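You operate a simulated robot arm through the tools that you are given. There is no shell and no other tool.

The job below is to be done with a simulated robot arm. You get a single attempt, and the scene is never put back.

## Task
Tear the beige two-tail strip to its red line on the tear frame.
Fine: shut both clamps on it (20 newtons each), then wind the wheel; stop within 5 mm past the line and leave it clamped. Advice, not checked: the screw keeps no load once you stop winding.
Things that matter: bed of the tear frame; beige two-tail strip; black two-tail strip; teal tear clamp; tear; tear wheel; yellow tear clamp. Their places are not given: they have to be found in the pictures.

It is judged by the outcome, as a careful person would: the job done as asked, and still so three seconds after it is handed in. It fails if anything else is knocked over, pushed out of place, dropped, spilled or broken.

## Robot
A 7-joint arm with a two-finger parallel gripper, fixed in place. Base frame: the origin is on the floor under the middle of its stand, x ahead of it, y to its left, z up; the work surface is at about z = 0.9. Readings come in m, degrees, newtons and seconds.
It reaches about 1.372 m from its shoulder. Its first joint turns from -149.0 to 149.0 degrees. Payload 3.43 kg.
The TCP is the grasp point between the finger pads, 0.03 m short of the fingertips. In the tool frame z runs along the fingers and y along their closing line. The gripper opens to 0.094 m. The fingers are 0.028 m wide and 0.01 m thick; the gripper's body (0.05 by 0.096 m) begins 0.055 m behind the TCP.
Orientation is told as [roll, pitch, yaw] about the base's x, y, z axes, in that order, counted from this pose: with the fingers straight down and closing along the base's y, the tool's x points along the base's -x, its y along +y and its z along -z.

## Interface
- The arm moves only by the tool move_arm. Its argument "steps" is text: rows parted by semicolons, each of 6 numbers parted by spaces: the shift along the base's x, y, z in mm, then the turn, a rotation vector about the base's x, y, z in degrees. In form: dx dy dz wx wy wz; .... A call has 1 to 20 rows; each row shifts and turns the commanded pose from where the row before left it. "gripper" is the opening, from 0 (shut) to 1 (fully open), set as the call begins (left out, the last holds). A row lasts 0.2 s, in which the tool goes at most 0.05 m and 8.6 degrees; a call with a longer step from one row to the next is refused whole, and so is a gripper value outside its range. Where a pose cannot be reached the arm comes as near as it can. A force on the tool above 90 N (or 10 N above the force at the start of the call, whichever is more), or a blocked arm, ends the call early, and 0.2 s more pass. The fingers move at their own pace (about 0.045 m/s each) and stop on an object; they squeeze with about 32 N. The grip force told is the motor's: it shows also when the fingers shut on nothing. Time passes only in rows, and 0.2 s behind the last, so rows that do not move let the fingers close. The reply holds the time, the measured pose of the TCP, the force on the tool along the base axes, the opening and the grip force, in the units named above and with some noise, with the torque about the TCP (base axes, N m) and any sound that the robot's microphone picked up.
- Cameras (640 x 400 px; columns grow to the right, rows downward): "scene" is fixed at [0.0409, 0.6708, 1.6276]; the picture's right is [-0.97, -0.23, 0.00], its down [-0.09, 0.39, -0.92] and it looks along [0.21, -0.89, -0.40] (base axes); focal length 357 px, centre (320, 200). "wrist" rides on the gripper at [0.076, 0.014, -0.102] in the tool frame; the picture's right is [-0.18, 0.98, 0.00], its down [-0.75, -0.14, -0.64] and it looks along [-0.63, -0.12, 0.77] (tool axes); focal length 243 px, centre (320, 200).
- snapshot(camera): a new picture of that camera. It takes no simulated time.
- point_at(camera, pixels): for up to 12 pixels [column, row] of the newest picture of that camera ("zoom" is the newest enlarged one), the place [x, y, z] in the base frame of the surface seen there, good to about 0.002 m, but the place of the scene camera against the robot may be out by one fixed shift of up to 0.025 m in any direction. It takes no simulated time.
- inspect(camera, box): a new picture of the part [left, top, right, bottom] of that camera's present view, enlarged. It takes no simulated time.
- sign_off(): hands the job in; it is judged then, once.

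Leave the gripper open and the arm clear of the work at the hand-in unless told otherwise.

The tools are called after ">>>" as name(argument=value, ...) on one line, values as JSON. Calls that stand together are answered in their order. move_arm: Moves the arm, as the interface text tells. Its arguments: {"type":"object","properties":{"steps":{"type":"string"},"gripper":{"type":"number"}},"required":["steps"]} The other tools are called the same way: snapshot (camera) takes a picture; point_at (camera, pixels) gives the place of the surface under pixels of a picture; inspect (camera, box) takes an enlarged picture of a part of a camera's view; sign_off () hands the job in.

At the start:

```text
time_s: 0.0
tcp_pos: [0.5102, -0.8454, 1.1494]
ee_rot: [0.1, 0.0, 0.0]
contact_force: [-0.5, 0.3, 0.2]
wrist_torque: [-0.01, 0.0, 0.03]
finger_gap: 0.094
finger_force: 0.1
```

scene: 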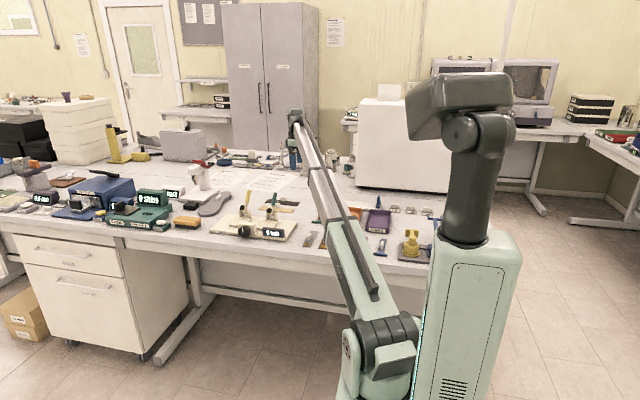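
wrist: 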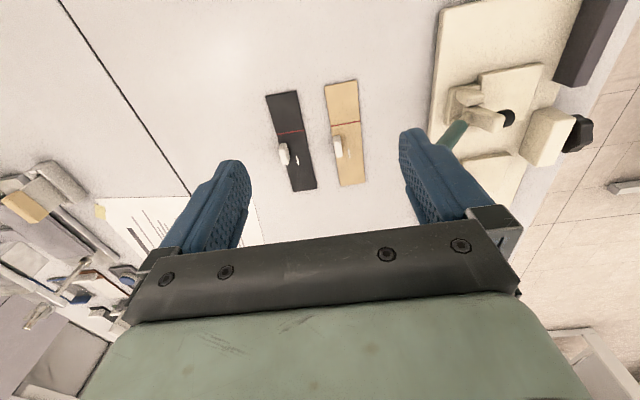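

I see the tear frame (cream bed with yellow and teal levers) in the scene picture near (255,222), and in the wrist picture at right, with a black and a beige strip lying near (290,140) and (345,135). I'll enlarge both views first.

>>> inspect(camera="scene", box=[190, 170, 350, 270])

>>> inspect(camera="wrist", box=[240, 0, 640, 250])

```text
4.00 times, centred on (270, 220) of scene
```

zoom: 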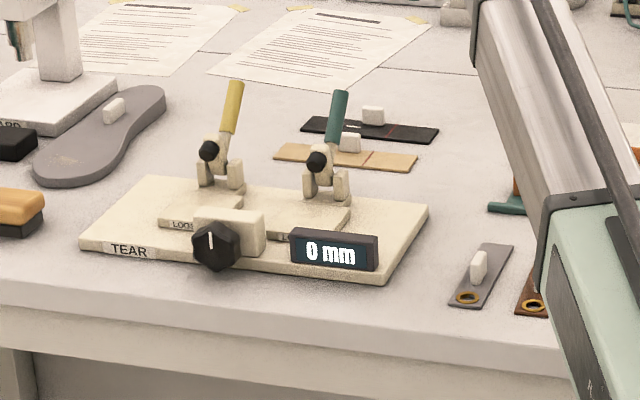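

```text
1.60 times, centred on (440, 125) of wrist
```

zoom: 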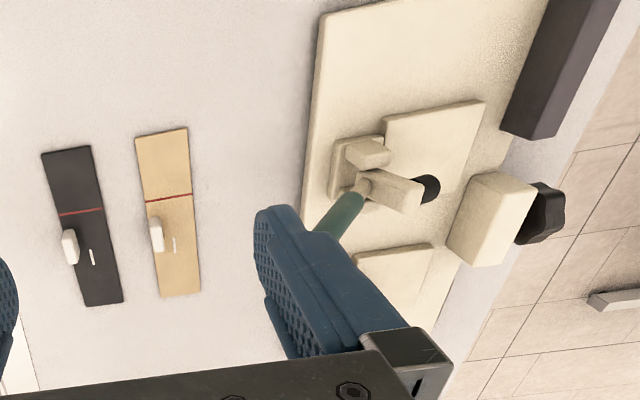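

The frame has two toggle levers with "LOOSE" plates, a wheel and a 0 mm display; the beige strip has a white tab, a slit and a red line. I'll measure points on these in both pictures.

>>> point_at(camera="wrist", pixels=[[327, 85], [355, 82], [340, 186], [365, 183], [347, 123], [337, 146], [440, 5], [430, 130], [500, 75], [470, 115], [508, 117], [575, 133]])

>>> snapshot(camera="scene")

```text
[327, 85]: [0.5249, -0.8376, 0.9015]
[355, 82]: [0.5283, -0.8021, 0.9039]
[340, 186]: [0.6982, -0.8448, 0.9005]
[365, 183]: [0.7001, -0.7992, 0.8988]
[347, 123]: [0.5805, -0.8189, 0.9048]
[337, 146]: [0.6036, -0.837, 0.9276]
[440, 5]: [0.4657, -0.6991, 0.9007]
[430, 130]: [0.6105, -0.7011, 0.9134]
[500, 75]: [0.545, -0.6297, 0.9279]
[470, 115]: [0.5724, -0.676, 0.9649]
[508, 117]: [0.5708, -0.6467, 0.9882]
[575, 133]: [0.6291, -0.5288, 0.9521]
```

```text
taken
```

scene: 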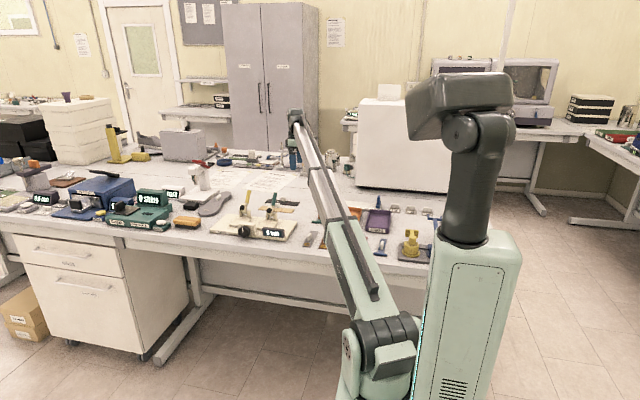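

Beige strip spans about x 0.525–0.70, y −0.845…−0.80; the frame lies at y −0.70…−0.53. I'll move the hand sideways (+y) and back to see the frame fully with the wrist camera.

>>> move_arm(steps="0 45 0 0 0 0; 0 45 0 0 0 0; -30 40 10 0 0 0; -30 30 10 0 0 0; 0 0 0 0 0 0", gripper=1)

>>> snapshot(camera="wrist")

>>> snapshot(camera="scene")

```text
refused: row 3 steps farther than a row can; nothing moved
```

```text
taken
```

wrist: 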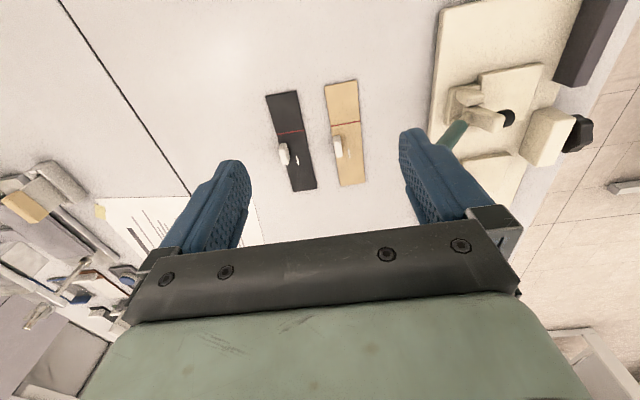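

```text
taken
```

scene: 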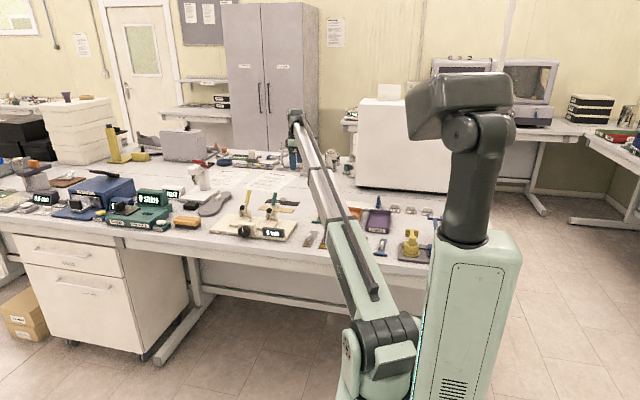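

The call was refused because one row was over 50 mm. I'll repeat it with smaller rows to put the frame in the middle of the wrist view.

>>> move_arm(steps="0 45 0 0 0 0; 0 45 0 0 0 0; -20 40 10 0 0 0; -20 40 10 0 0 0; -20 40 0 0 0 0; -20 20 0 0 0 0; 0 0 0 0 0 0; 0 0 0 0 0 0", gripper=1)

>>> snapshot(camera="wrist")

>>> snapshot(camera="scene")

```text
time_s: 1.8
tcp_pos: [0.4337, -0.6231, 1.1537]
ee_rot: [-0.6, -0.3, 0.0]
contact_force: [0.5, -0.2, 0.0]
wrist_torque: [0.01, 0.0, -0.01]
finger_gap: 0.094
finger_force: 0.1
out of reach, approached as far as the arm can: row 5, 6
```

```text
taken
```

wrist: 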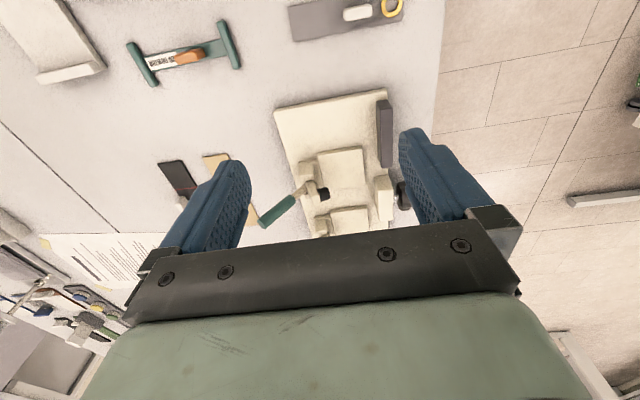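

```text
taken
```

scene: 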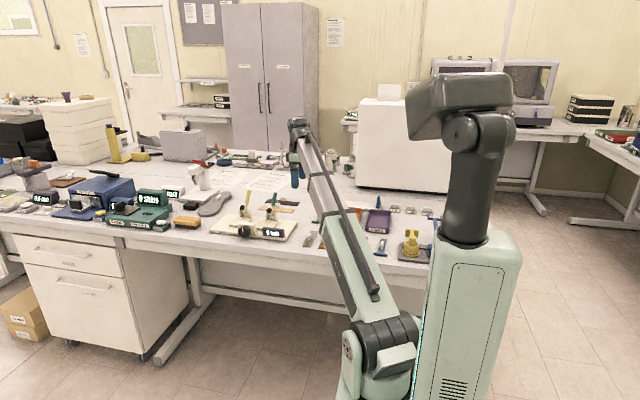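

The arm got near its inner reach limit. The frame is now visible between the fingers at (270–400, 90–235). I'll enlarge it.

>>> inspect(camera="wrist", box=[250, 80, 430, 240])

>>> inspect(camera="scene", box=[205, 175, 305, 245])

```text
2.50 times, centred on (340, 160) of wrist
```

zoom: 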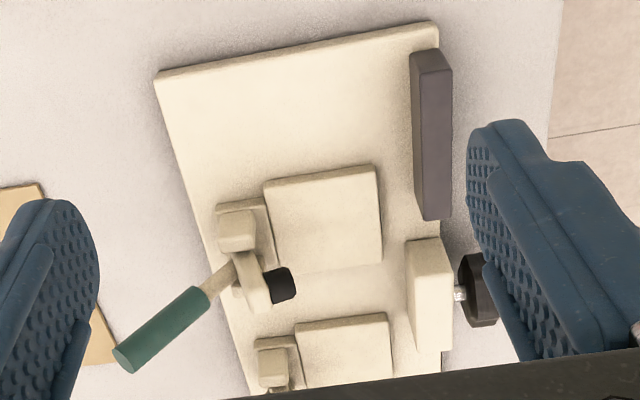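

```text
5.71 times, centred on (255, 210) of scene
```

zoom: 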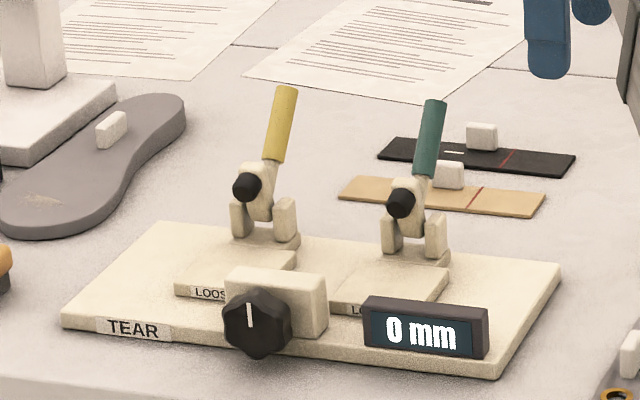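

I'll measure the seats, feet, levers and bed edges with the wrist picture (its places have no shift).

>>> point_at(camera="wrist", pixels=[[275, 110], [384, 91], [322, 155], [361, 149], [365, 187], [332, 193], [334, 213], [366, 209], [327, 194], [318, 195], [286, 210], [263, 221]])

>>> inspect(camera="scene", box=[205, 175, 305, 245])

```text
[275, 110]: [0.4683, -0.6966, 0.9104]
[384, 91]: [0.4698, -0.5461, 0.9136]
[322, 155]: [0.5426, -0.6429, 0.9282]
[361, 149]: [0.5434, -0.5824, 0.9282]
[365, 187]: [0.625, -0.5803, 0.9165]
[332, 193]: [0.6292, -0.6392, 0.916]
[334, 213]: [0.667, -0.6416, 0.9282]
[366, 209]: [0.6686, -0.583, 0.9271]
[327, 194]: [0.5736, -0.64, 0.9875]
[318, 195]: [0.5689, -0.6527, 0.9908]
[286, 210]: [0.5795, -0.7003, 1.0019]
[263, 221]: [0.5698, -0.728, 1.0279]
```

```text
5.71 times, centred on (255, 210) of scene
```

zoom: 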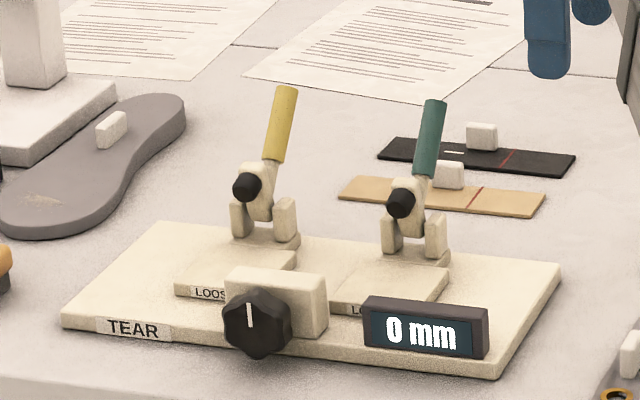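

Bed spans x 0.468–~0.78, y −0.697…−0.546 with its top at z≈0.912; seats top z≈0.928. Next I want a closer look at the strip, so I move back over y≈−0.82 and lower.

>>> move_arm(steps="0 -45 0 0 0 0; 0 -45 0 0 0 0; 0 -45 0 0 0 0; 0 -45 -20 0 0 0; 0 -20 -40 0 0 0; 0 0 -40 0 0 0; 0 0 0 0 0 0", gripper=1)

>>> snapshot(camera="wrist")

```text
time_s: 3.4
tcp_pos: [0.4338, -0.8214, 1.0521]
ee_rot: [0.0, 0.0, 0.0]
contact_force: [0.0, 0.2, 0.4]
wrist_torque: [0.01, 0.01, 0.01]
finger_gap: 0.0937
finger_force: 0.1
```

```text
taken
```

wrist: 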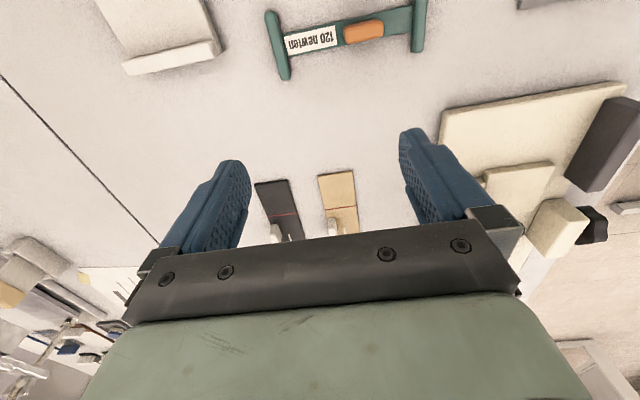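

The strip is hidden behind the hand's edge. I move ahead ~130 mm so the strip sits in the upper middle of the picture.

>>> move_arm(steps="45 0 0 0 0 0; 45 0 0 0 0 0; 45 0 -10 0 0 0; 0 0 0 0 0 0", gripper=1)

>>> snapshot(camera="wrist")

>>> inspect(camera="wrist", box=[240, 30, 440, 230])

```text
time_s: 4.4
tcp_pos: [0.572, -0.8234, 1.0409]
ee_rot: [0.0, 0.0, 0.0]
contact_force: [-0.8, 0.0, 0.5]
wrist_torque: [0.04, 0.01, -0.03]
finger_gap: 0.0941
finger_force: 0.0
```

```text
taken
```

wrist: 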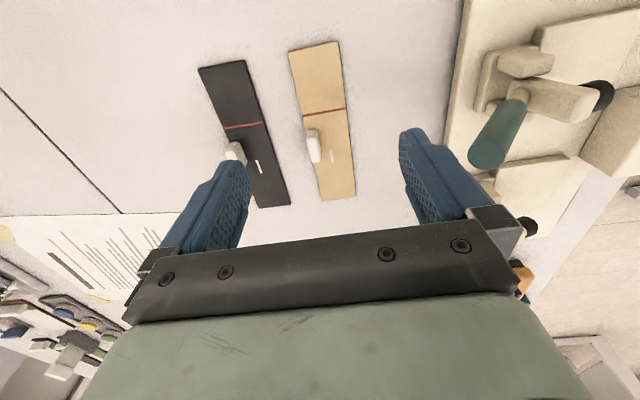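

```text
2.00 times, centred on (340, 130) of wrist
```

zoom: 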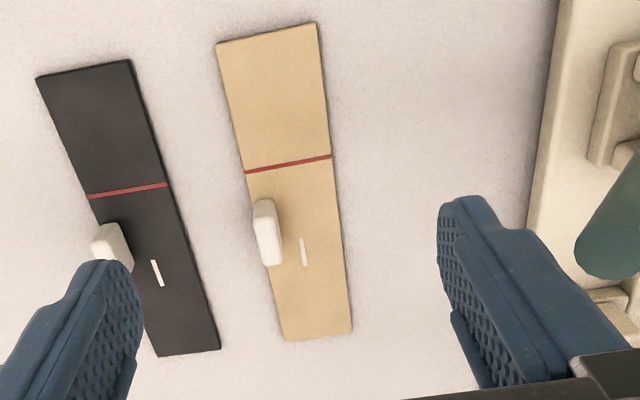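

I see the beige strip flat, with a white grip tab near its −y edge, red line and white slit mark. I measure its corners, line, slit mark and tab.

>>> point_at(camera="zoom", pixels=[[220, 45], [314, 28], [348, 331], [287, 337], [247, 171], [329, 157], [301, 240], [305, 265], [262, 205], [258, 201], [274, 206], [280, 260]])

>>> inspect(camera="wrist", box=[440, 0, 640, 240])

```text
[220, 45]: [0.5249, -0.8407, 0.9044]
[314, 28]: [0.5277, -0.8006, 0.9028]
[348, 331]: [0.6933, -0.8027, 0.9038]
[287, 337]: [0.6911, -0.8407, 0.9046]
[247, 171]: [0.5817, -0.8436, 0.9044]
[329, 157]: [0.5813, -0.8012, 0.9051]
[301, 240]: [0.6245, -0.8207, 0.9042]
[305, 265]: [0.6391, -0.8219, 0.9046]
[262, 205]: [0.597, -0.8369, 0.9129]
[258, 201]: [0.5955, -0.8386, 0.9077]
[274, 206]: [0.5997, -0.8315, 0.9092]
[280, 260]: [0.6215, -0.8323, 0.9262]
```

```text
1.67 times, centred on (540, 120) of wrist
```

zoom: 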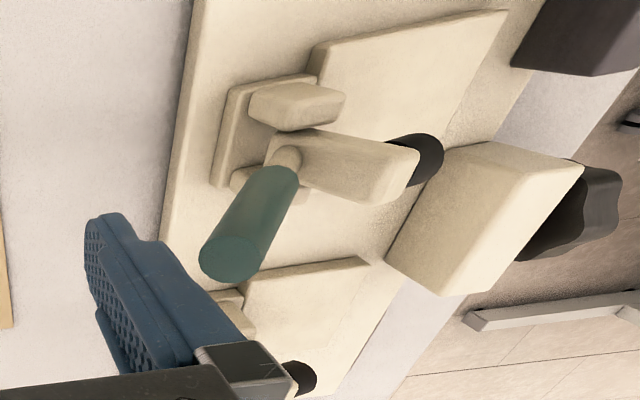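

Beige strip: centre ≈ (0.609, −0.8215), 168 × 42 mm, tab centred ≈ (0.610, −0.836) with its top near z 0.928. I'll measure the neighbouring black strip and the tab again, and the clamp parts, before picking.

>>> inspect(camera="wrist", box=[190, 40, 370, 210])

>>> point_at(camera="wrist", pixels=[[246, 61], [290, 204], [262, 124], [236, 150], [313, 131], [318, 160], [310, 134], [497, 90], [520, 60], [565, 95], [600, 95], [475, 150]])

```text
2.35 times, centred on (280, 125) of wrist
```

zoom: 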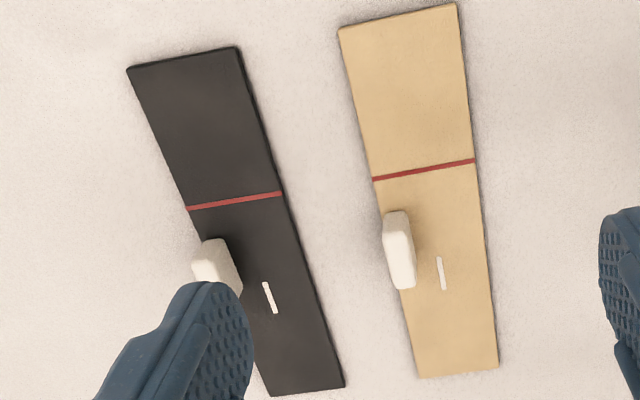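

```text
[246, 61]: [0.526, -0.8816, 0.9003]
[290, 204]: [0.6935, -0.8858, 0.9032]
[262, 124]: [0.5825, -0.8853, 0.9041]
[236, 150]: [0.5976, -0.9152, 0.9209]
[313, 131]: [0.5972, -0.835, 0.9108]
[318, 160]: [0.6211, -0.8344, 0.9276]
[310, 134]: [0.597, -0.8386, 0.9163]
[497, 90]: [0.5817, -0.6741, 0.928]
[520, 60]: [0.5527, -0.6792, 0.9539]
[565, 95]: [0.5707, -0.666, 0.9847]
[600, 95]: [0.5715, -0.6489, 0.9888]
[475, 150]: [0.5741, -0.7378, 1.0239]
```

The black strip's near edge is at y≈−0.885, so I'll open the fingers only partly when descending. First I look at the clamps through the scene camera, and compare known points to find its shift.

>>> inspect(camera="scene", box=[225, 185, 305, 245])

```text
6.67 times, centred on (265, 215) of scene
```

zoom: 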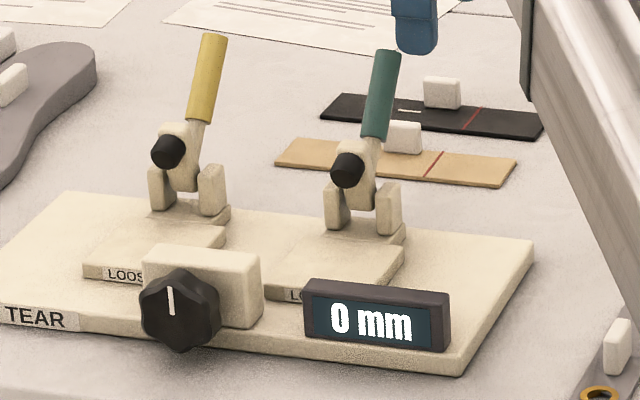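

>>> point_at(camera="zoom", pixels=[[534, 241], [464, 374], [403, 246], [347, 168], [335, 183], [389, 183], [362, 200], [372, 150], [388, 54], [178, 305], [167, 150], [208, 38]])

>>> point_at(camera="scene", pixels=[[235, 217], [237, 221], [302, 210], [286, 210]])

```text
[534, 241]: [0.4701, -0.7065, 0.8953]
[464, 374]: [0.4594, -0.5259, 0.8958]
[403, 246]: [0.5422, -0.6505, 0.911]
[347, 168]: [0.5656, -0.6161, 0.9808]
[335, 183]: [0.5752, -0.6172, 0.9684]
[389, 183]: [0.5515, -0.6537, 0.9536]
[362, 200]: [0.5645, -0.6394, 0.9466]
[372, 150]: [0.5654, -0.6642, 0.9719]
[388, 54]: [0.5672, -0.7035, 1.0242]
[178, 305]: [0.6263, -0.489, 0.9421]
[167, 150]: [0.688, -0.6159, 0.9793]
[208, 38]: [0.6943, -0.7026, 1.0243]
```

```text
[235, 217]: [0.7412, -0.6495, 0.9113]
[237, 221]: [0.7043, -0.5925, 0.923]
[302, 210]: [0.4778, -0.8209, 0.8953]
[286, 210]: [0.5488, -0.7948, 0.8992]
```

From the scene camera, the handles tilt back and the black feet stick forward over the seats. I need a side view to know foot height and hinge, so I raise the hand, move to larger x, and turn it about the vertical to look back along −x.

>>> move_arm(steps="0 0 40 0 0 0; 30 0 30 0 0 0; 40 0 10 0 0 8; 40 0 0 0 0 8; 40 0 0 0 0 8; 40 0 0 0 0 8; 40 0 0 0 0 8; 20 0 0 0 0 8; 0 0 0 0 0 8; 0 0 0 0 0 8; 0 0 0 0 0 8; 0 0 0 0 0 8; 0 0 0 0 0 8; 0 0 0 0 0 0", gripper=0.4)

>>> snapshot(camera="wrist")

```text
time_s: 7.4
tcp_pos: [0.8197, -0.8225, 1.1224]
ee_rot: [0.0, 0.0, 88.1]
contact_force: [0.0, -1.0, 0.3]
wrist_torque: [-0.01, 0.03, 0.0]
finger_gap: 0.0376
finger_force: 0.1
```

```text
taken
```

wrist: 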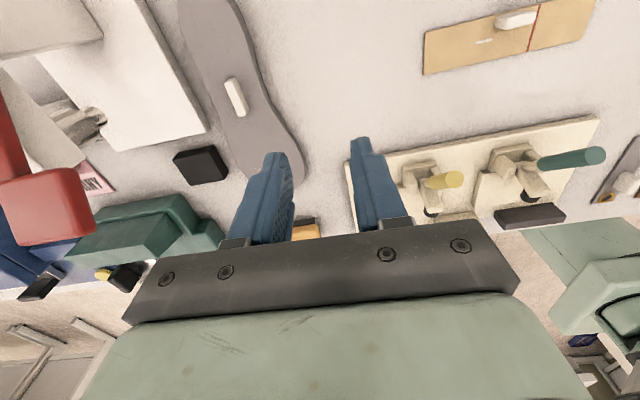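

Yawing works. I continue to ~176° while shifting +y so the camera looks back (−x) along the frame.

>>> move_arm(steps="0 15 0 0 0 8; 0 15 0 0 0 8; 0 15 0 0 0 8; 0 15 0 0 0 8; 0 15 0 0 0 8; 0 15 0 0 0 8; 0 15 0 0 0 8; 0 15 0 0 0 8; 0 15 0 0 0 8; 0 15 0 0 0 8; 0 0 0 0 0 8; 0 0 0 0 0 0", gripper=0.4)

>>> snapshot(camera="wrist")

```text
time_s: 10.0
tcp_pos: [0.8333, -0.7241, 1.1225]
ee_rot: [-0.3, 0.0, 129.7]
contact_force: [0.2, -0.6, -0.4]
wrist_torque: [-0.02, 0.0, 0.0]
finger_gap: 0.0377
finger_force: 0.1
out of reach, approached as far as the arm can: row 6, 7, 8, 9, 10, 11
```

```text
taken
```

wrist: 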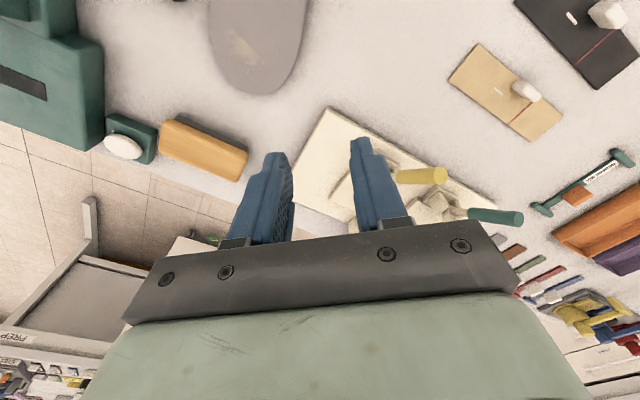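

Yaw stops near 130°, which is already a diagonal view. I enlarge the frame region between and right of the fingers.

>>> inspect(camera="wrist", box=[280, 90, 540, 250])

```text
2.46 times, centred on (410, 170) of wrist
```

zoom: 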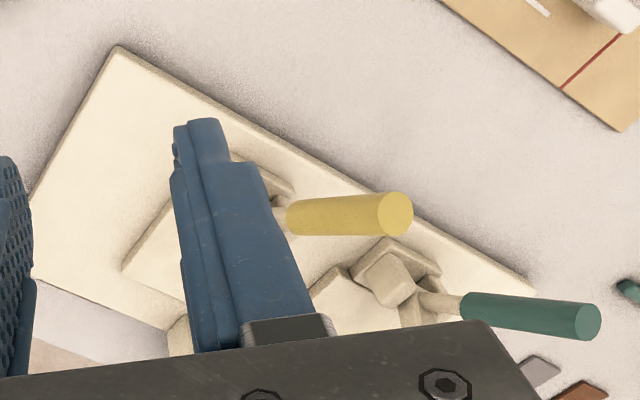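

The fingers block the clamps here. I'll calibrate the scene camera shift with the beige strip (known from the wrist camera), and zoom on the teal clamp from the scene.

>>> inspect(camera="scene", box=[255, 185, 305, 217])

```text
12.50 times, centred on (280, 201) of scene
```

zoom: 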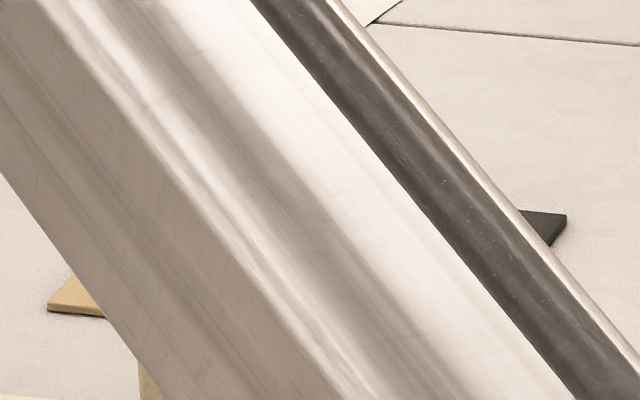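

The arm link blocks the scene view. I'll swing back to the −x side with yaw ~40° to look at the clamps diagonally from behind, keeping well above the handles.

>>> move_arm(steps="-20 -20 25 0 0 -8; -35 -20 20 0 0 -8; -35 -20 0 0 0 -8; -35 -20 0 0 0 -8; -35 -15 0 0 0 -8; -35 0 0 0 0 -8; -35 0 0 0 0 -8; -35 0 0 0 0 -8; -35 0 0 0 0 -8; -35 0 -10 0 0 -8; -35 0 -20 0 0 -8; -13 0 -30 0 0 0; 0 0 0 0 0 0", gripper=0.4)

>>> snapshot(camera="wrist")

>>> snapshot(camera="scene")

```text
time_s: 12.8
tcp_pos: [0.4508, -0.8197, 1.1072]
ee_rot: [-0.3, 0.1, 41.6]
contact_force: [0.0, 0.7, -0.4]
wrist_torque: [-0.03, -0.02, -0.04]
finger_gap: 0.0376
finger_force: 0.0
```

```text
taken
```

wrist: 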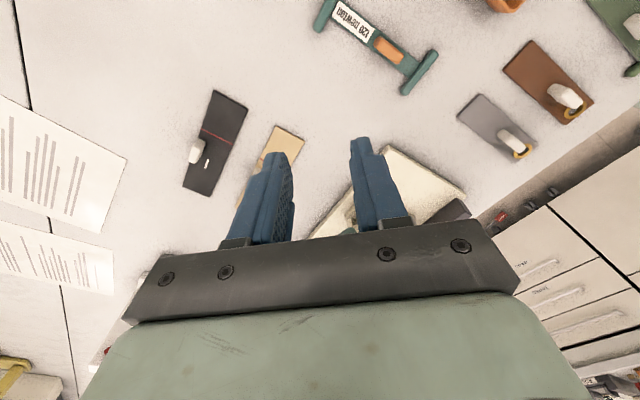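

```text
taken
```

scene: 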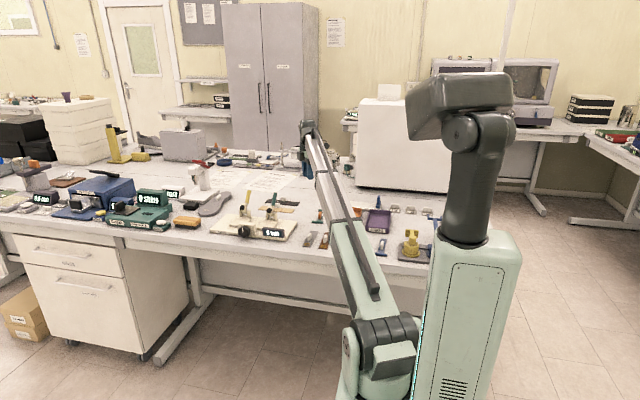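

The scene view is clear again. I zoom tightly on the beige strip and on the clamps.

>>> inspect(camera="scene", box=[255, 190, 311, 225])

```text
11.43 times, centred on (283, 208) of scene
```

zoom: 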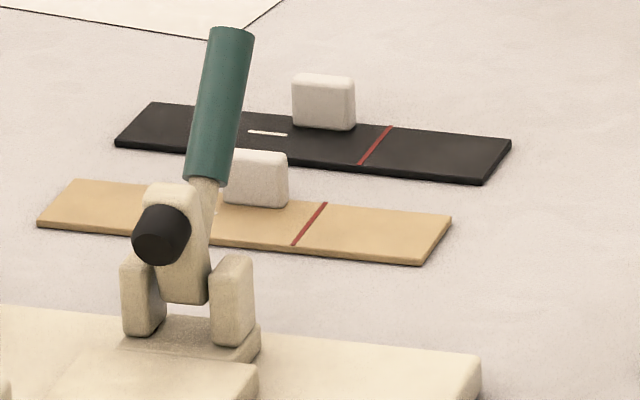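

>>> point_at(camera="zoom", pixels=[[326, 205], [294, 243], [448, 219], [417, 262], [255, 152], [160, 238], [140, 300], [230, 300], [185, 290], [170, 190], [200, 195], [228, 30]])

```text
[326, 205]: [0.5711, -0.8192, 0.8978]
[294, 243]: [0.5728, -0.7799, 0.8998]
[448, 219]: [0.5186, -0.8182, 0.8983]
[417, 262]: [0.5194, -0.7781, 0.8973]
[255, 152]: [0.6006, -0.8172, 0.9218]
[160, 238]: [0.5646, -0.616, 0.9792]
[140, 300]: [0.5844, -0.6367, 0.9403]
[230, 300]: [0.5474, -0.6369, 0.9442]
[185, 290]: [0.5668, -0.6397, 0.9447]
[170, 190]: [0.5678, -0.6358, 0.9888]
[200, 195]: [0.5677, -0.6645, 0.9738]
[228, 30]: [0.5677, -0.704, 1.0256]
```

Scene shift found: true ≈ scene + (0.008, −0.0225, +0.006). Now I tilt the hand ~30° forward, open the fingers, and go a bit lower to see the clamps from a shallower angle.

>>> move_arm(steps="0 0 -19 5 -5.6 0; 0 0 -19 5 -5.6 0; 0 0 -19 5 -5.6 0; 0 0 -19 5 -5.6 0; 0 0 0 0 0 0; 0 0 0 0 0 0", gripper=1)

>>> snapshot(camera="wrist")

```text
time_s: 14.2
tcp_pos: [0.4501, -0.8179, 1.0294]
ee_rot: [-0.2, -30.1, 41.6]
contact_force: [0.5, -0.7, 0.0]
wrist_torque: [-0.03, -0.03, 0.0]
finger_gap: 0.0941
finger_force: 0.1
```

```text
taken
```

wrist: 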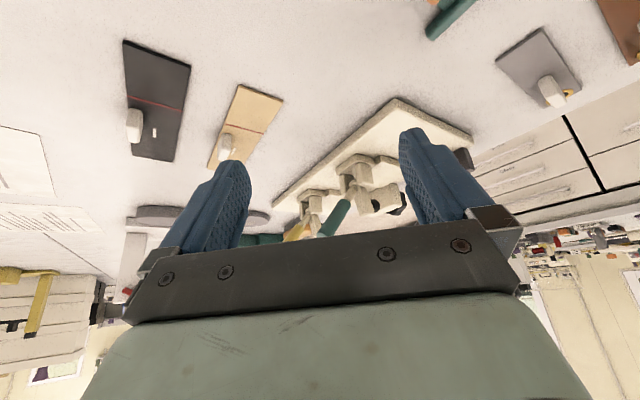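

Now the clamps are visible between the fingers (upside down). I enlarge.

>>> inspect(camera="wrist", box=[270, 140, 420, 240])

```text
4.00 times, centred on (345, 190) of wrist
```

zoom: 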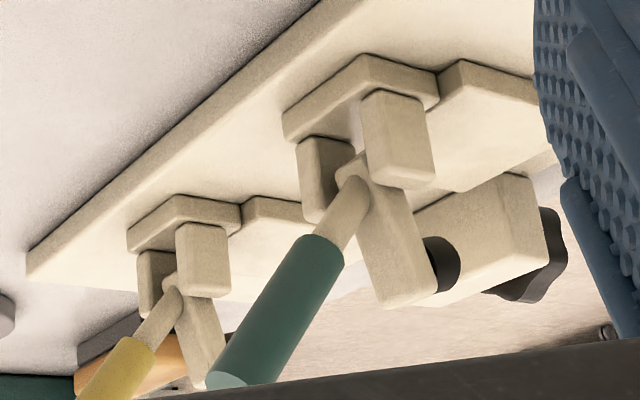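

Excellent view: arm with foot stands up from between the brackets and the handle leans back. I measure hinge, arm end, foot, base plate and seat edges.

>>> point_at(camera="zoom", pixels=[[430, 178], [382, 178], [368, 95], [425, 100], [385, 300], [430, 288], [447, 268], [352, 190], [240, 370], [362, 62], [437, 100], [462, 66]])

>>> point_at(camera="wrist", pixels=[[385, 186], [400, 165], [380, 160], [375, 170], [360, 185], [365, 200], [366, 212], [378, 207], [405, 190], [398, 205], [330, 225], [345, 205]])

```text
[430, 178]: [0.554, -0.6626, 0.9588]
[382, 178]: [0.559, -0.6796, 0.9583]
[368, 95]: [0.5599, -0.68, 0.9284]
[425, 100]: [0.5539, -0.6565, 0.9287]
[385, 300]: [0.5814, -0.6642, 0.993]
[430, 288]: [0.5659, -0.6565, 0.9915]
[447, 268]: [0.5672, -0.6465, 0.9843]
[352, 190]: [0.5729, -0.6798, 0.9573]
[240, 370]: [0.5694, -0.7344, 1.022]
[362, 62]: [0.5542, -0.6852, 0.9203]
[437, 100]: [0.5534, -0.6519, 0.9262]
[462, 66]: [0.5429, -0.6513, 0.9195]
```

```text
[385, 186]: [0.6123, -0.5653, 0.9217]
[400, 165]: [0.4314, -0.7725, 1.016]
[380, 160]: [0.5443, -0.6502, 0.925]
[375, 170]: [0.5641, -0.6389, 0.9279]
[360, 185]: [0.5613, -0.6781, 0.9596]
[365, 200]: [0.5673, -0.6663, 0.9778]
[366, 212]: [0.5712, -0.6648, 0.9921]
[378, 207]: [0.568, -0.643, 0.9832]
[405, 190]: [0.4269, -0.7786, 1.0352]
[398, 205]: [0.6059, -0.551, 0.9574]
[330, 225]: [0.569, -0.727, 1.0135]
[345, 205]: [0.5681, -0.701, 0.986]
```

Geometry is clear: seats and bracket bases top z≈0.928, foot front at y≈−0.64 when open, lands near y≈−0.63 when shut; teal foot x≈0.574, yellow ≈0.697, so the strip centre should go to about (0.636, −0.622). Now I straighten the hand and go above the tab.

>>> move_arm(steps="0 0 15 -5 5.6 0; 0 0 15 -5 5.6 0; 0 0 10 -5 5.6 0; 0 0 10 -5 5.6 0; 30 -5 0 0 0 -8.3; 30 -5 0 0 0 -8.3; 35 -5 0 0 0 -8.3; 35 0 0 0 0 -8.3; 30 0 0 0 0 -8.3; 0 0 0 0 0 0; 0 0 0 0 0 0", gripper=0.4)

>>> snapshot(camera="wrist")

```text
time_s: 16.6
tcp_pos: [0.6111, -0.8347, 1.0809]
ee_rot: [-0.3, 0.1, 0.3]
contact_force: [0.3, -0.5, -0.1]
wrist_torque: [-0.01, -0.01, 0.01]
finger_gap: 0.0377
finger_force: 0.1
```

```text
taken
```

wrist: 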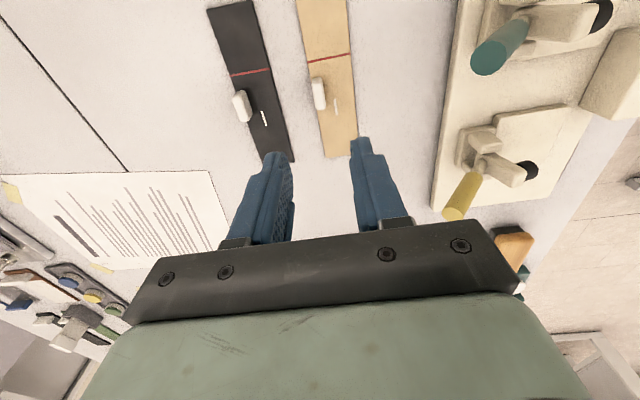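

The hand is above the tab, straight. From here I re-measure the tab (near 318,92) and the yellow clamp (foot at 530,172, handle at 463,195).

>>> inspect(camera="wrist", box=[290, 50, 370, 140])

>>> point_at(camera="wrist", pixels=[[530, 166], [508, 168], [455, 210], [470, 180], [496, 117], [565, 106], [590, 108], [556, 184], [498, 36], [612, 62], [602, 15], [478, 160]])

```text
4.44 times, centred on (330, 95) of wrist
```

zoom: 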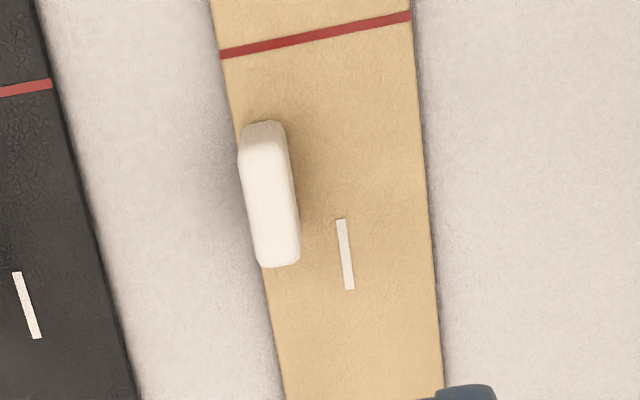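

```text
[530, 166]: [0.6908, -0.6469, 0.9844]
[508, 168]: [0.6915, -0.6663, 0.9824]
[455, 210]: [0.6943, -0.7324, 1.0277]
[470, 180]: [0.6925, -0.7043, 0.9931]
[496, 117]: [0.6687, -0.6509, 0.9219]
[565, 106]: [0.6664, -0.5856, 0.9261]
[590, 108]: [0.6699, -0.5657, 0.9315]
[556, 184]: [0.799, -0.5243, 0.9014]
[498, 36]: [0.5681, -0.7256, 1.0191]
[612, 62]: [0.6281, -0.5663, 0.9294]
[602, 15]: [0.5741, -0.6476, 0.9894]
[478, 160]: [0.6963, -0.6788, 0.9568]
```

>>> point_at(camera="zoom", pixels=[[262, 150], [290, 260], [266, 262], [242, 150], [282, 130], [270, 200], [296, 230], [252, 220], [341, 220], [350, 288], [222, 54], [409, 16]])

```text
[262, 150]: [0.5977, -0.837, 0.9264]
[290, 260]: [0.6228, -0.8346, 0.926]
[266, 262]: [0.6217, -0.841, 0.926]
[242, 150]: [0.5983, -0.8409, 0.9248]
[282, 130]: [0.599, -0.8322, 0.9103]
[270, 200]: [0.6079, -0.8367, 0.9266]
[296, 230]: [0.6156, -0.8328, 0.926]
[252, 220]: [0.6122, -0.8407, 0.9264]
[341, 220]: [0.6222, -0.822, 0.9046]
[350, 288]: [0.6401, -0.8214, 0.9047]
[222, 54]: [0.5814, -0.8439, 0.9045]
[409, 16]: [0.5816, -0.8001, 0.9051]
```

Tab: x 0.597–0.623, y −0.8415…−0.832, top z 0.9265. I descend with the fingers 38 mm apart to TCP z≈0.938 so fingertips stay just above the strip.

>>> move_arm(steps="-1 -2 -40 0 0 0; 0 0 -40 0 0 0; 0 0 -35 0 0 0; 0 0 -20 0 0 0; 0 0 -8 0 0 0; 0 0 0 0 0 0", gripper=0.4)

>>> snapshot(camera="wrist")

```text
time_s: 18.0
tcp_pos: [0.61, -0.8361, 0.936]
ee_rot: [-0.3, 0.0, 0.2]
contact_force: [-0.2, -1.0, -0.2]
wrist_torque: [0.0, 0.05, 0.02]
finger_gap: 0.0375
finger_force: 0.1
```

```text
taken
```

wrist: 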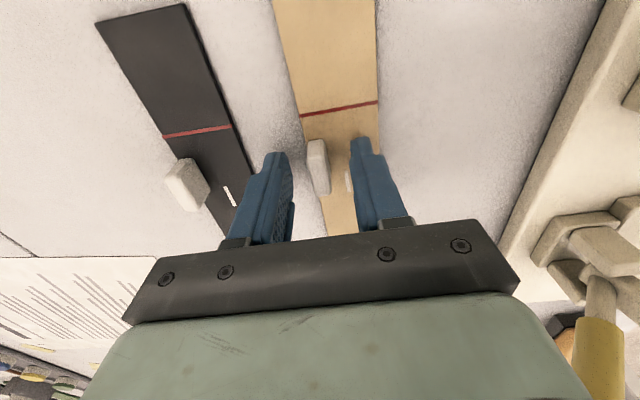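

Fingers straddle the tab with no contact force. I close the gripper on the tab, then hold.

>>> move_arm(steps="0 0 0 0 0 0; 0 0 0 0 0 0; 0 0 0 0 0 0; 0 0 0 0 0 0; 0 0 0 0 0 0", gripper=0)

>>> snapshot(camera="wrist")

```text
time_s: 19.2
tcp_pos: [0.61, -0.8356, 0.9371]
ee_rot: [-0.3, 0.0, 0.2]
contact_force: [-0.5, 0.6, 1.1]
wrist_torque: [0.07, 0.01, -0.01]
finger_gap: 0.0097
finger_force: 31.9
```

```text
taken
```

wrist: 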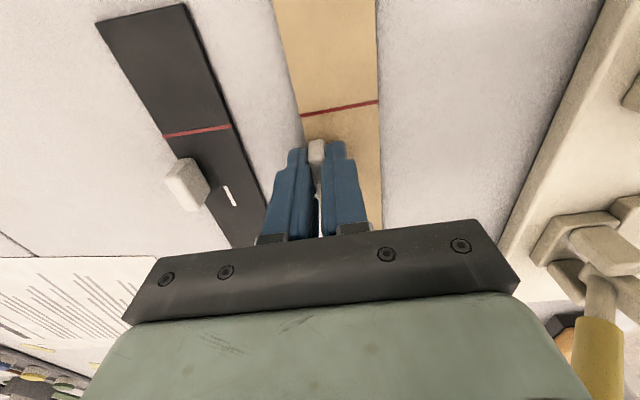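

Gripped (gap 9.7 mm, 32 N). I lift straight up to clear the handles.

>>> move_arm(steps="0 0 10 0 0 0; 0 0 30 0 0 0; 0 0 45 0 0 0; 0 0 45 0 0 0; 0 0 45 0 0 0; 0 0 0 0 0 0", gripper=0)

>>> snapshot(camera="wrist")

>>> inspect(camera="scene", box=[225, 145, 325, 245])

```text
time_s: 20.6
tcp_pos: [0.6062, -0.837, 1.1123]
ee_rot: [-0.3, 0.0, 0.2]
contact_force: [0.1, -0.2, 0.0]
wrist_torque: [0.0, 0.0, -0.01]
finger_gap: 0.0098
finger_force: 32.2
```

```text
taken
```

wrist: 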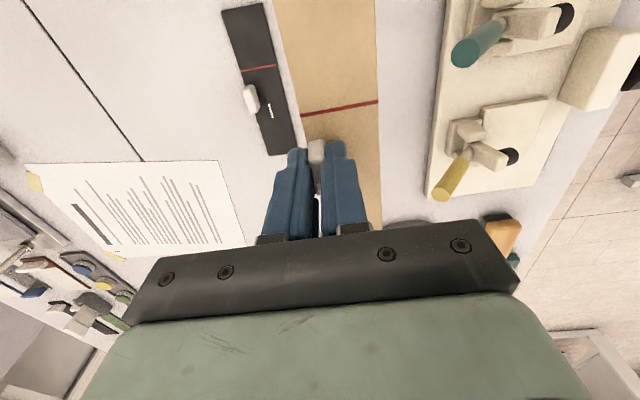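

```text
4.00 times, centred on (275, 195) of scene
```

zoom: 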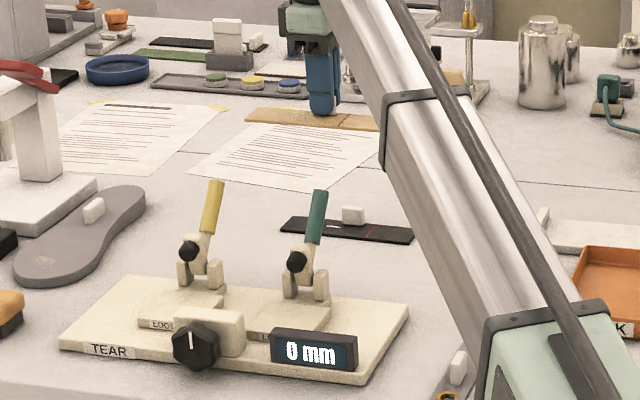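

Strip held level. I now carry it over the frame: +216 mm in y, +30 mm in x, at the present height (strip bottom ≈1.075, handles ≈1.03).

>>> move_arm(steps="6 43 0 0 0 0; 6 43 0 0 0 0; 6 43 0 0 0 0; 6 43 0 0 0 0; 6 44 0 0 0 0; 0 0 0 0 0 0; 0 0 0 0 0 0", gripper=0)

>>> snapshot(camera="wrist")

>>> inspect(camera="scene", box=[205, 165, 315, 245])

```text
time_s: 22.2
tcp_pos: [0.6395, -0.6185, 1.1123]
ee_rot: [-0.4, 0.0, 0.2]
contact_force: [-1.6, -0.6, -0.7]
wrist_torque: [-0.02, -0.02, -0.01]
finger_gap: 0.0103
finger_force: 31.4
```

```text
taken
```

wrist: 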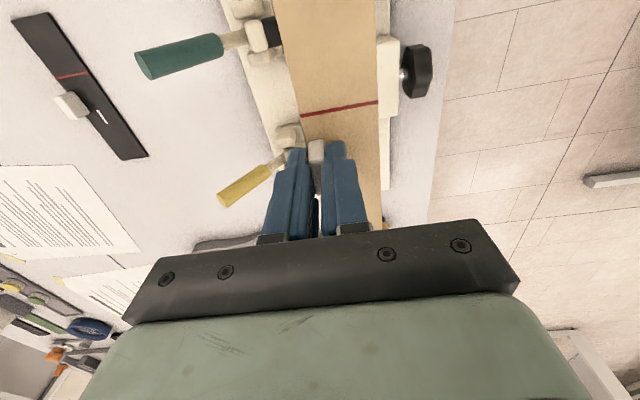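

```text
5.00 times, centred on (260, 205) of scene
```

zoom: 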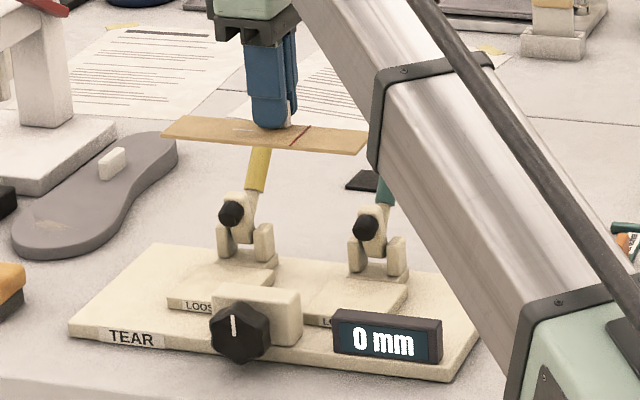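

The strip hovers above the frame. I measure the held strip's corners and red line and the teal foot in the wrist picture to align.

>>> point_at(camera="wrist", pixels=[[301, 116], [377, 101], [276, 20], [374, 20], [377, 170], [270, 33], [255, 40], [270, 100], [296, 145], [381, 60], [398, 60], [370, 3]])

```text
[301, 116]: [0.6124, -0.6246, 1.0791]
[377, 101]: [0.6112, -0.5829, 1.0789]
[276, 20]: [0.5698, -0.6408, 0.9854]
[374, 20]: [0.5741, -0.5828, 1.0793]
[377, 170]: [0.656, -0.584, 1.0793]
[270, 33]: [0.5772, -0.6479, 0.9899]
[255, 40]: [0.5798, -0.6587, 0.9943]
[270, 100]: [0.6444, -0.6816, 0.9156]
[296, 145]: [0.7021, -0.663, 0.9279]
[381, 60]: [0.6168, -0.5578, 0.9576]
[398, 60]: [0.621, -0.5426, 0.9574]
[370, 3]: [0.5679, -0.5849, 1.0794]
```

Strip centre now ≈ (0.6395, −0.604), back edge −0.625; foot front −0.641, so there is clearance to lower. I shift −4.5 mm in x and lower until the strip is ~9 mm above the seats.

>>> move_arm(steps="-4.5 0 -20 0 0 0; 0 0 -40 0 0 0; 0 0 -40 0 0 0; 0 0 -25 0 0 0; 0 0 -12 0 0 0; 0 0 0 0 0 0; 0 0 0 0 0 0", gripper=0)

>>> snapshot(camera="wrist")

>>> inspect(camera="scene", box=[205, 165, 315, 245])

```text
time_s: 23.8
tcp_pos: [0.6342, -0.6206, 0.974]
ee_rot: [-0.2, 0.1, 0.2]
contact_force: [-0.2, -0.8, -1.5]
wrist_torque: [-0.02, 0.01, 0.01]
finger_gap: 0.0098
finger_force: 31.4
```

```text
taken
```

wrist: 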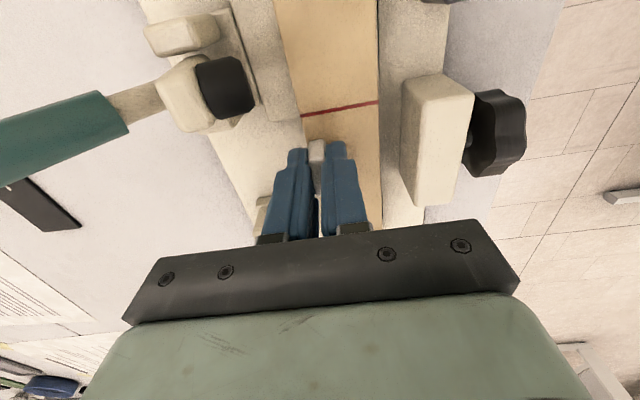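

```text
5.00 times, centred on (260, 205) of scene
```

zoom: 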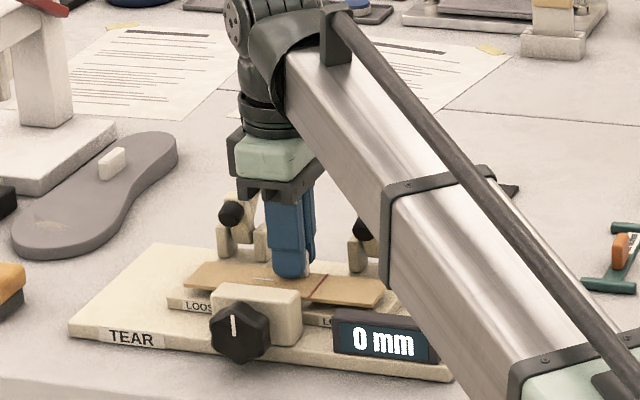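

The strip is low over the seats without contact. I measure the gap between the strip's back edge and the foot / bracket before sliding back.

>>> point_at(camera="wrist", pixels=[[301, 116], [377, 102], [283, 40], [230, 75], [253, 85], [225, 105], [190, 100], [270, 120], [290, 80], [245, 30], [262, 215], [440, 80]])

```text
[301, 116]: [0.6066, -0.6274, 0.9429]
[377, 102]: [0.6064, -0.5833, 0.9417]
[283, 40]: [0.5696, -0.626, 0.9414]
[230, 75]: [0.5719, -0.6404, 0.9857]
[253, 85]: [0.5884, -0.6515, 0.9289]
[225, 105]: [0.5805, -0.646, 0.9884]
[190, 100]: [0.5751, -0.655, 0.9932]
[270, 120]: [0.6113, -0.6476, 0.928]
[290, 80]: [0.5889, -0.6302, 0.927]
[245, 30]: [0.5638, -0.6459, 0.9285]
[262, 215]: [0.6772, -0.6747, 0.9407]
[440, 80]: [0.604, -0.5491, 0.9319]
```

Strip centre ≈ (0.634, −0.6055). I slide it 15 mm toward −y, then lower it about 8 mm onto the seats.

>>> move_arm(steps="0 -8 0 0 0 0; 0 -7 0 0 0 0; 0 0 -4 0 0 0; 0 0 -3 0 0 0; 0 0 -1.5 0 0 0; 0 0 0 0 0 0", gripper=0)

>>> snapshot(camera="wrist")

>>> inspect(camera="scene", box=[215, 195, 305, 245])

```text
time_s: 25.2
tcp_pos: [0.6338, -0.636, 0.9671]
ee_rot: [-0.3, 0.2, 0.2]
contact_force: [-0.8, -0.2, -1.0]
wrist_torque: [0.0, -0.01, 0.01]
finger_gap: 0.0096
finger_force: 31.9
```

```text
taken
```

wrist: 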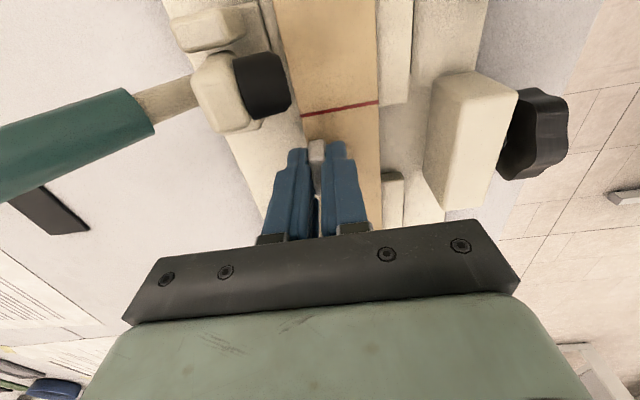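

```text
7.11 times, centred on (260, 220) of scene
```

zoom: 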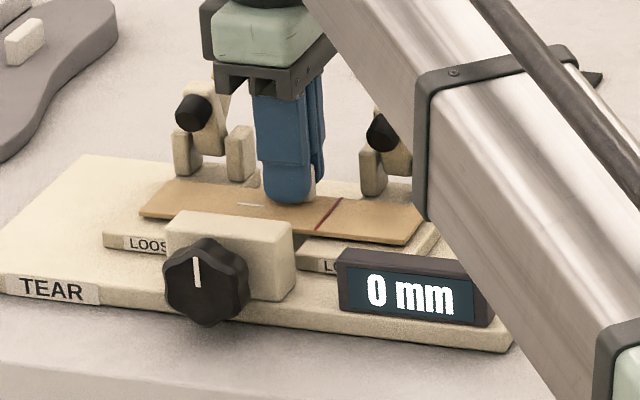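

No contact force yet. I lower 2 mm more in small steps and read the force.

>>> move_arm(steps="0 0 -1 0 0 0; 0 0 -1 0 0 0; 0 0 0 0 0 0", gripper=0)

>>> point_at(camera="wrist", pixels=[[301, 116], [377, 102], [290, 80], [377, 40]])

```text
time_s: 26.0
tcp_pos: [0.6352, -0.6359, 0.9654]
ee_rot: [-0.4, -0.1, 0.0]
contact_force: [0.8, -0.4, 0.0]
wrist_torque: [-0.04, 0.02, -0.01]
finger_gap: 0.0099
finger_force: 32.3
```

```text
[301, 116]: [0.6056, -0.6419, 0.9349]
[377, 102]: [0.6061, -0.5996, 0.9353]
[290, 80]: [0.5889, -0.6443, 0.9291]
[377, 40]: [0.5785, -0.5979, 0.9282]
```

Strip top ≈0.933, practically on the seats, centre ≈ (0.6335, −0.621). One more millimetre down, then I'll open the fingers.

>>> move_arm(steps="0.5 0 -0.8 0 0 0; 0 0 0 0 0 0", gripper=0)

>>> move_arm(steps="0 0 0 0 0 0; 0 0 0 0 0 0; 0 0 0 0 0 0", gripper=0.3)

>>> snapshot(camera="wrist")

```text
time_s: 26.6
tcp_pos: [0.6343, -0.6368, 0.9649]
ee_rot: [-0.2, 0.0, 0.3]
contact_force: [-0.4, -0.1, 3.4]
wrist_torque: [0.08, 0.06, 0.0]
finger_gap: 0.0094
finger_force: 31.9
```

```text
time_s: 27.4
tcp_pos: [0.6347, -0.6355, 0.9652]
ee_rot: [-0.2, 0.0, 0.2]
contact_force: [0.2, 0.2, -0.1]
wrist_torque: [-0.02, 0.03, 0.01]
finger_gap: 0.0284
finger_force: 0.1
```

```text
taken
```

wrist: 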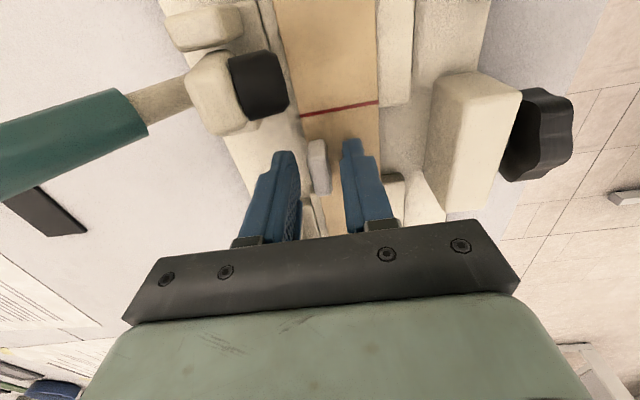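

Contact was felt (3.4 N) and the strip is released. I rise straight up, then look from both cameras.

>>> move_arm(steps="0 0 15 0 0 0; 0 0 40 0 0 0; 0 0 45 0 0 0; 0 0 45 0 0 0; 0 0 40 0 0 0; 0 0 0 0 0 0", gripper=0.3)

>>> snapshot(camera="wrist")

>>> inspect(camera="scene", box=[215, 180, 305, 245])

```text
time_s: 28.8
tcp_pos: [0.6338, -0.636, 1.1504]
ee_rot: [-0.2, -0.1, 0.2]
contact_force: [-0.6, 0.1, 0.1]
wrist_torque: [0.01, 0.01, 0.0]
finger_gap: 0.028
finger_force: 0.0
```

```text
taken
```

wrist: 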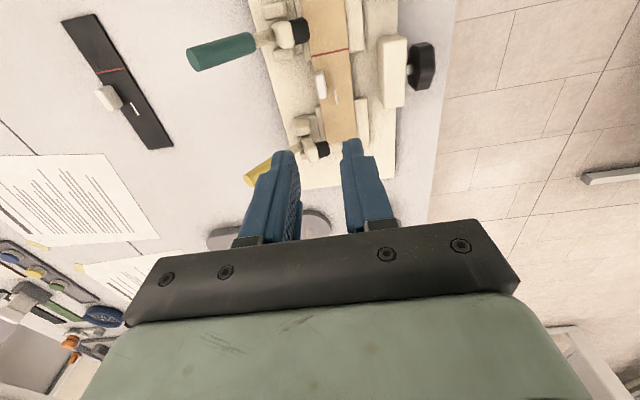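

```text
6.15 times, centred on (260, 212) of scene
```

zoom: 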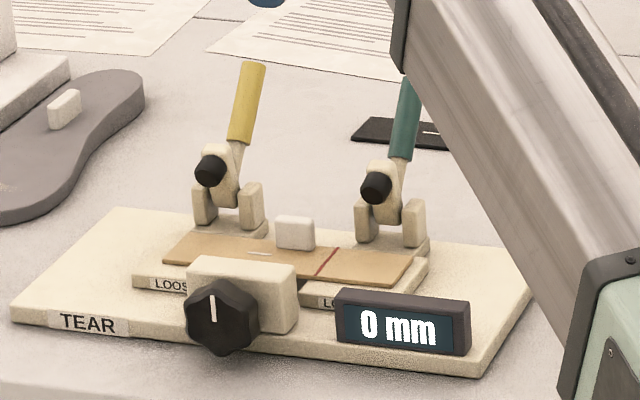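

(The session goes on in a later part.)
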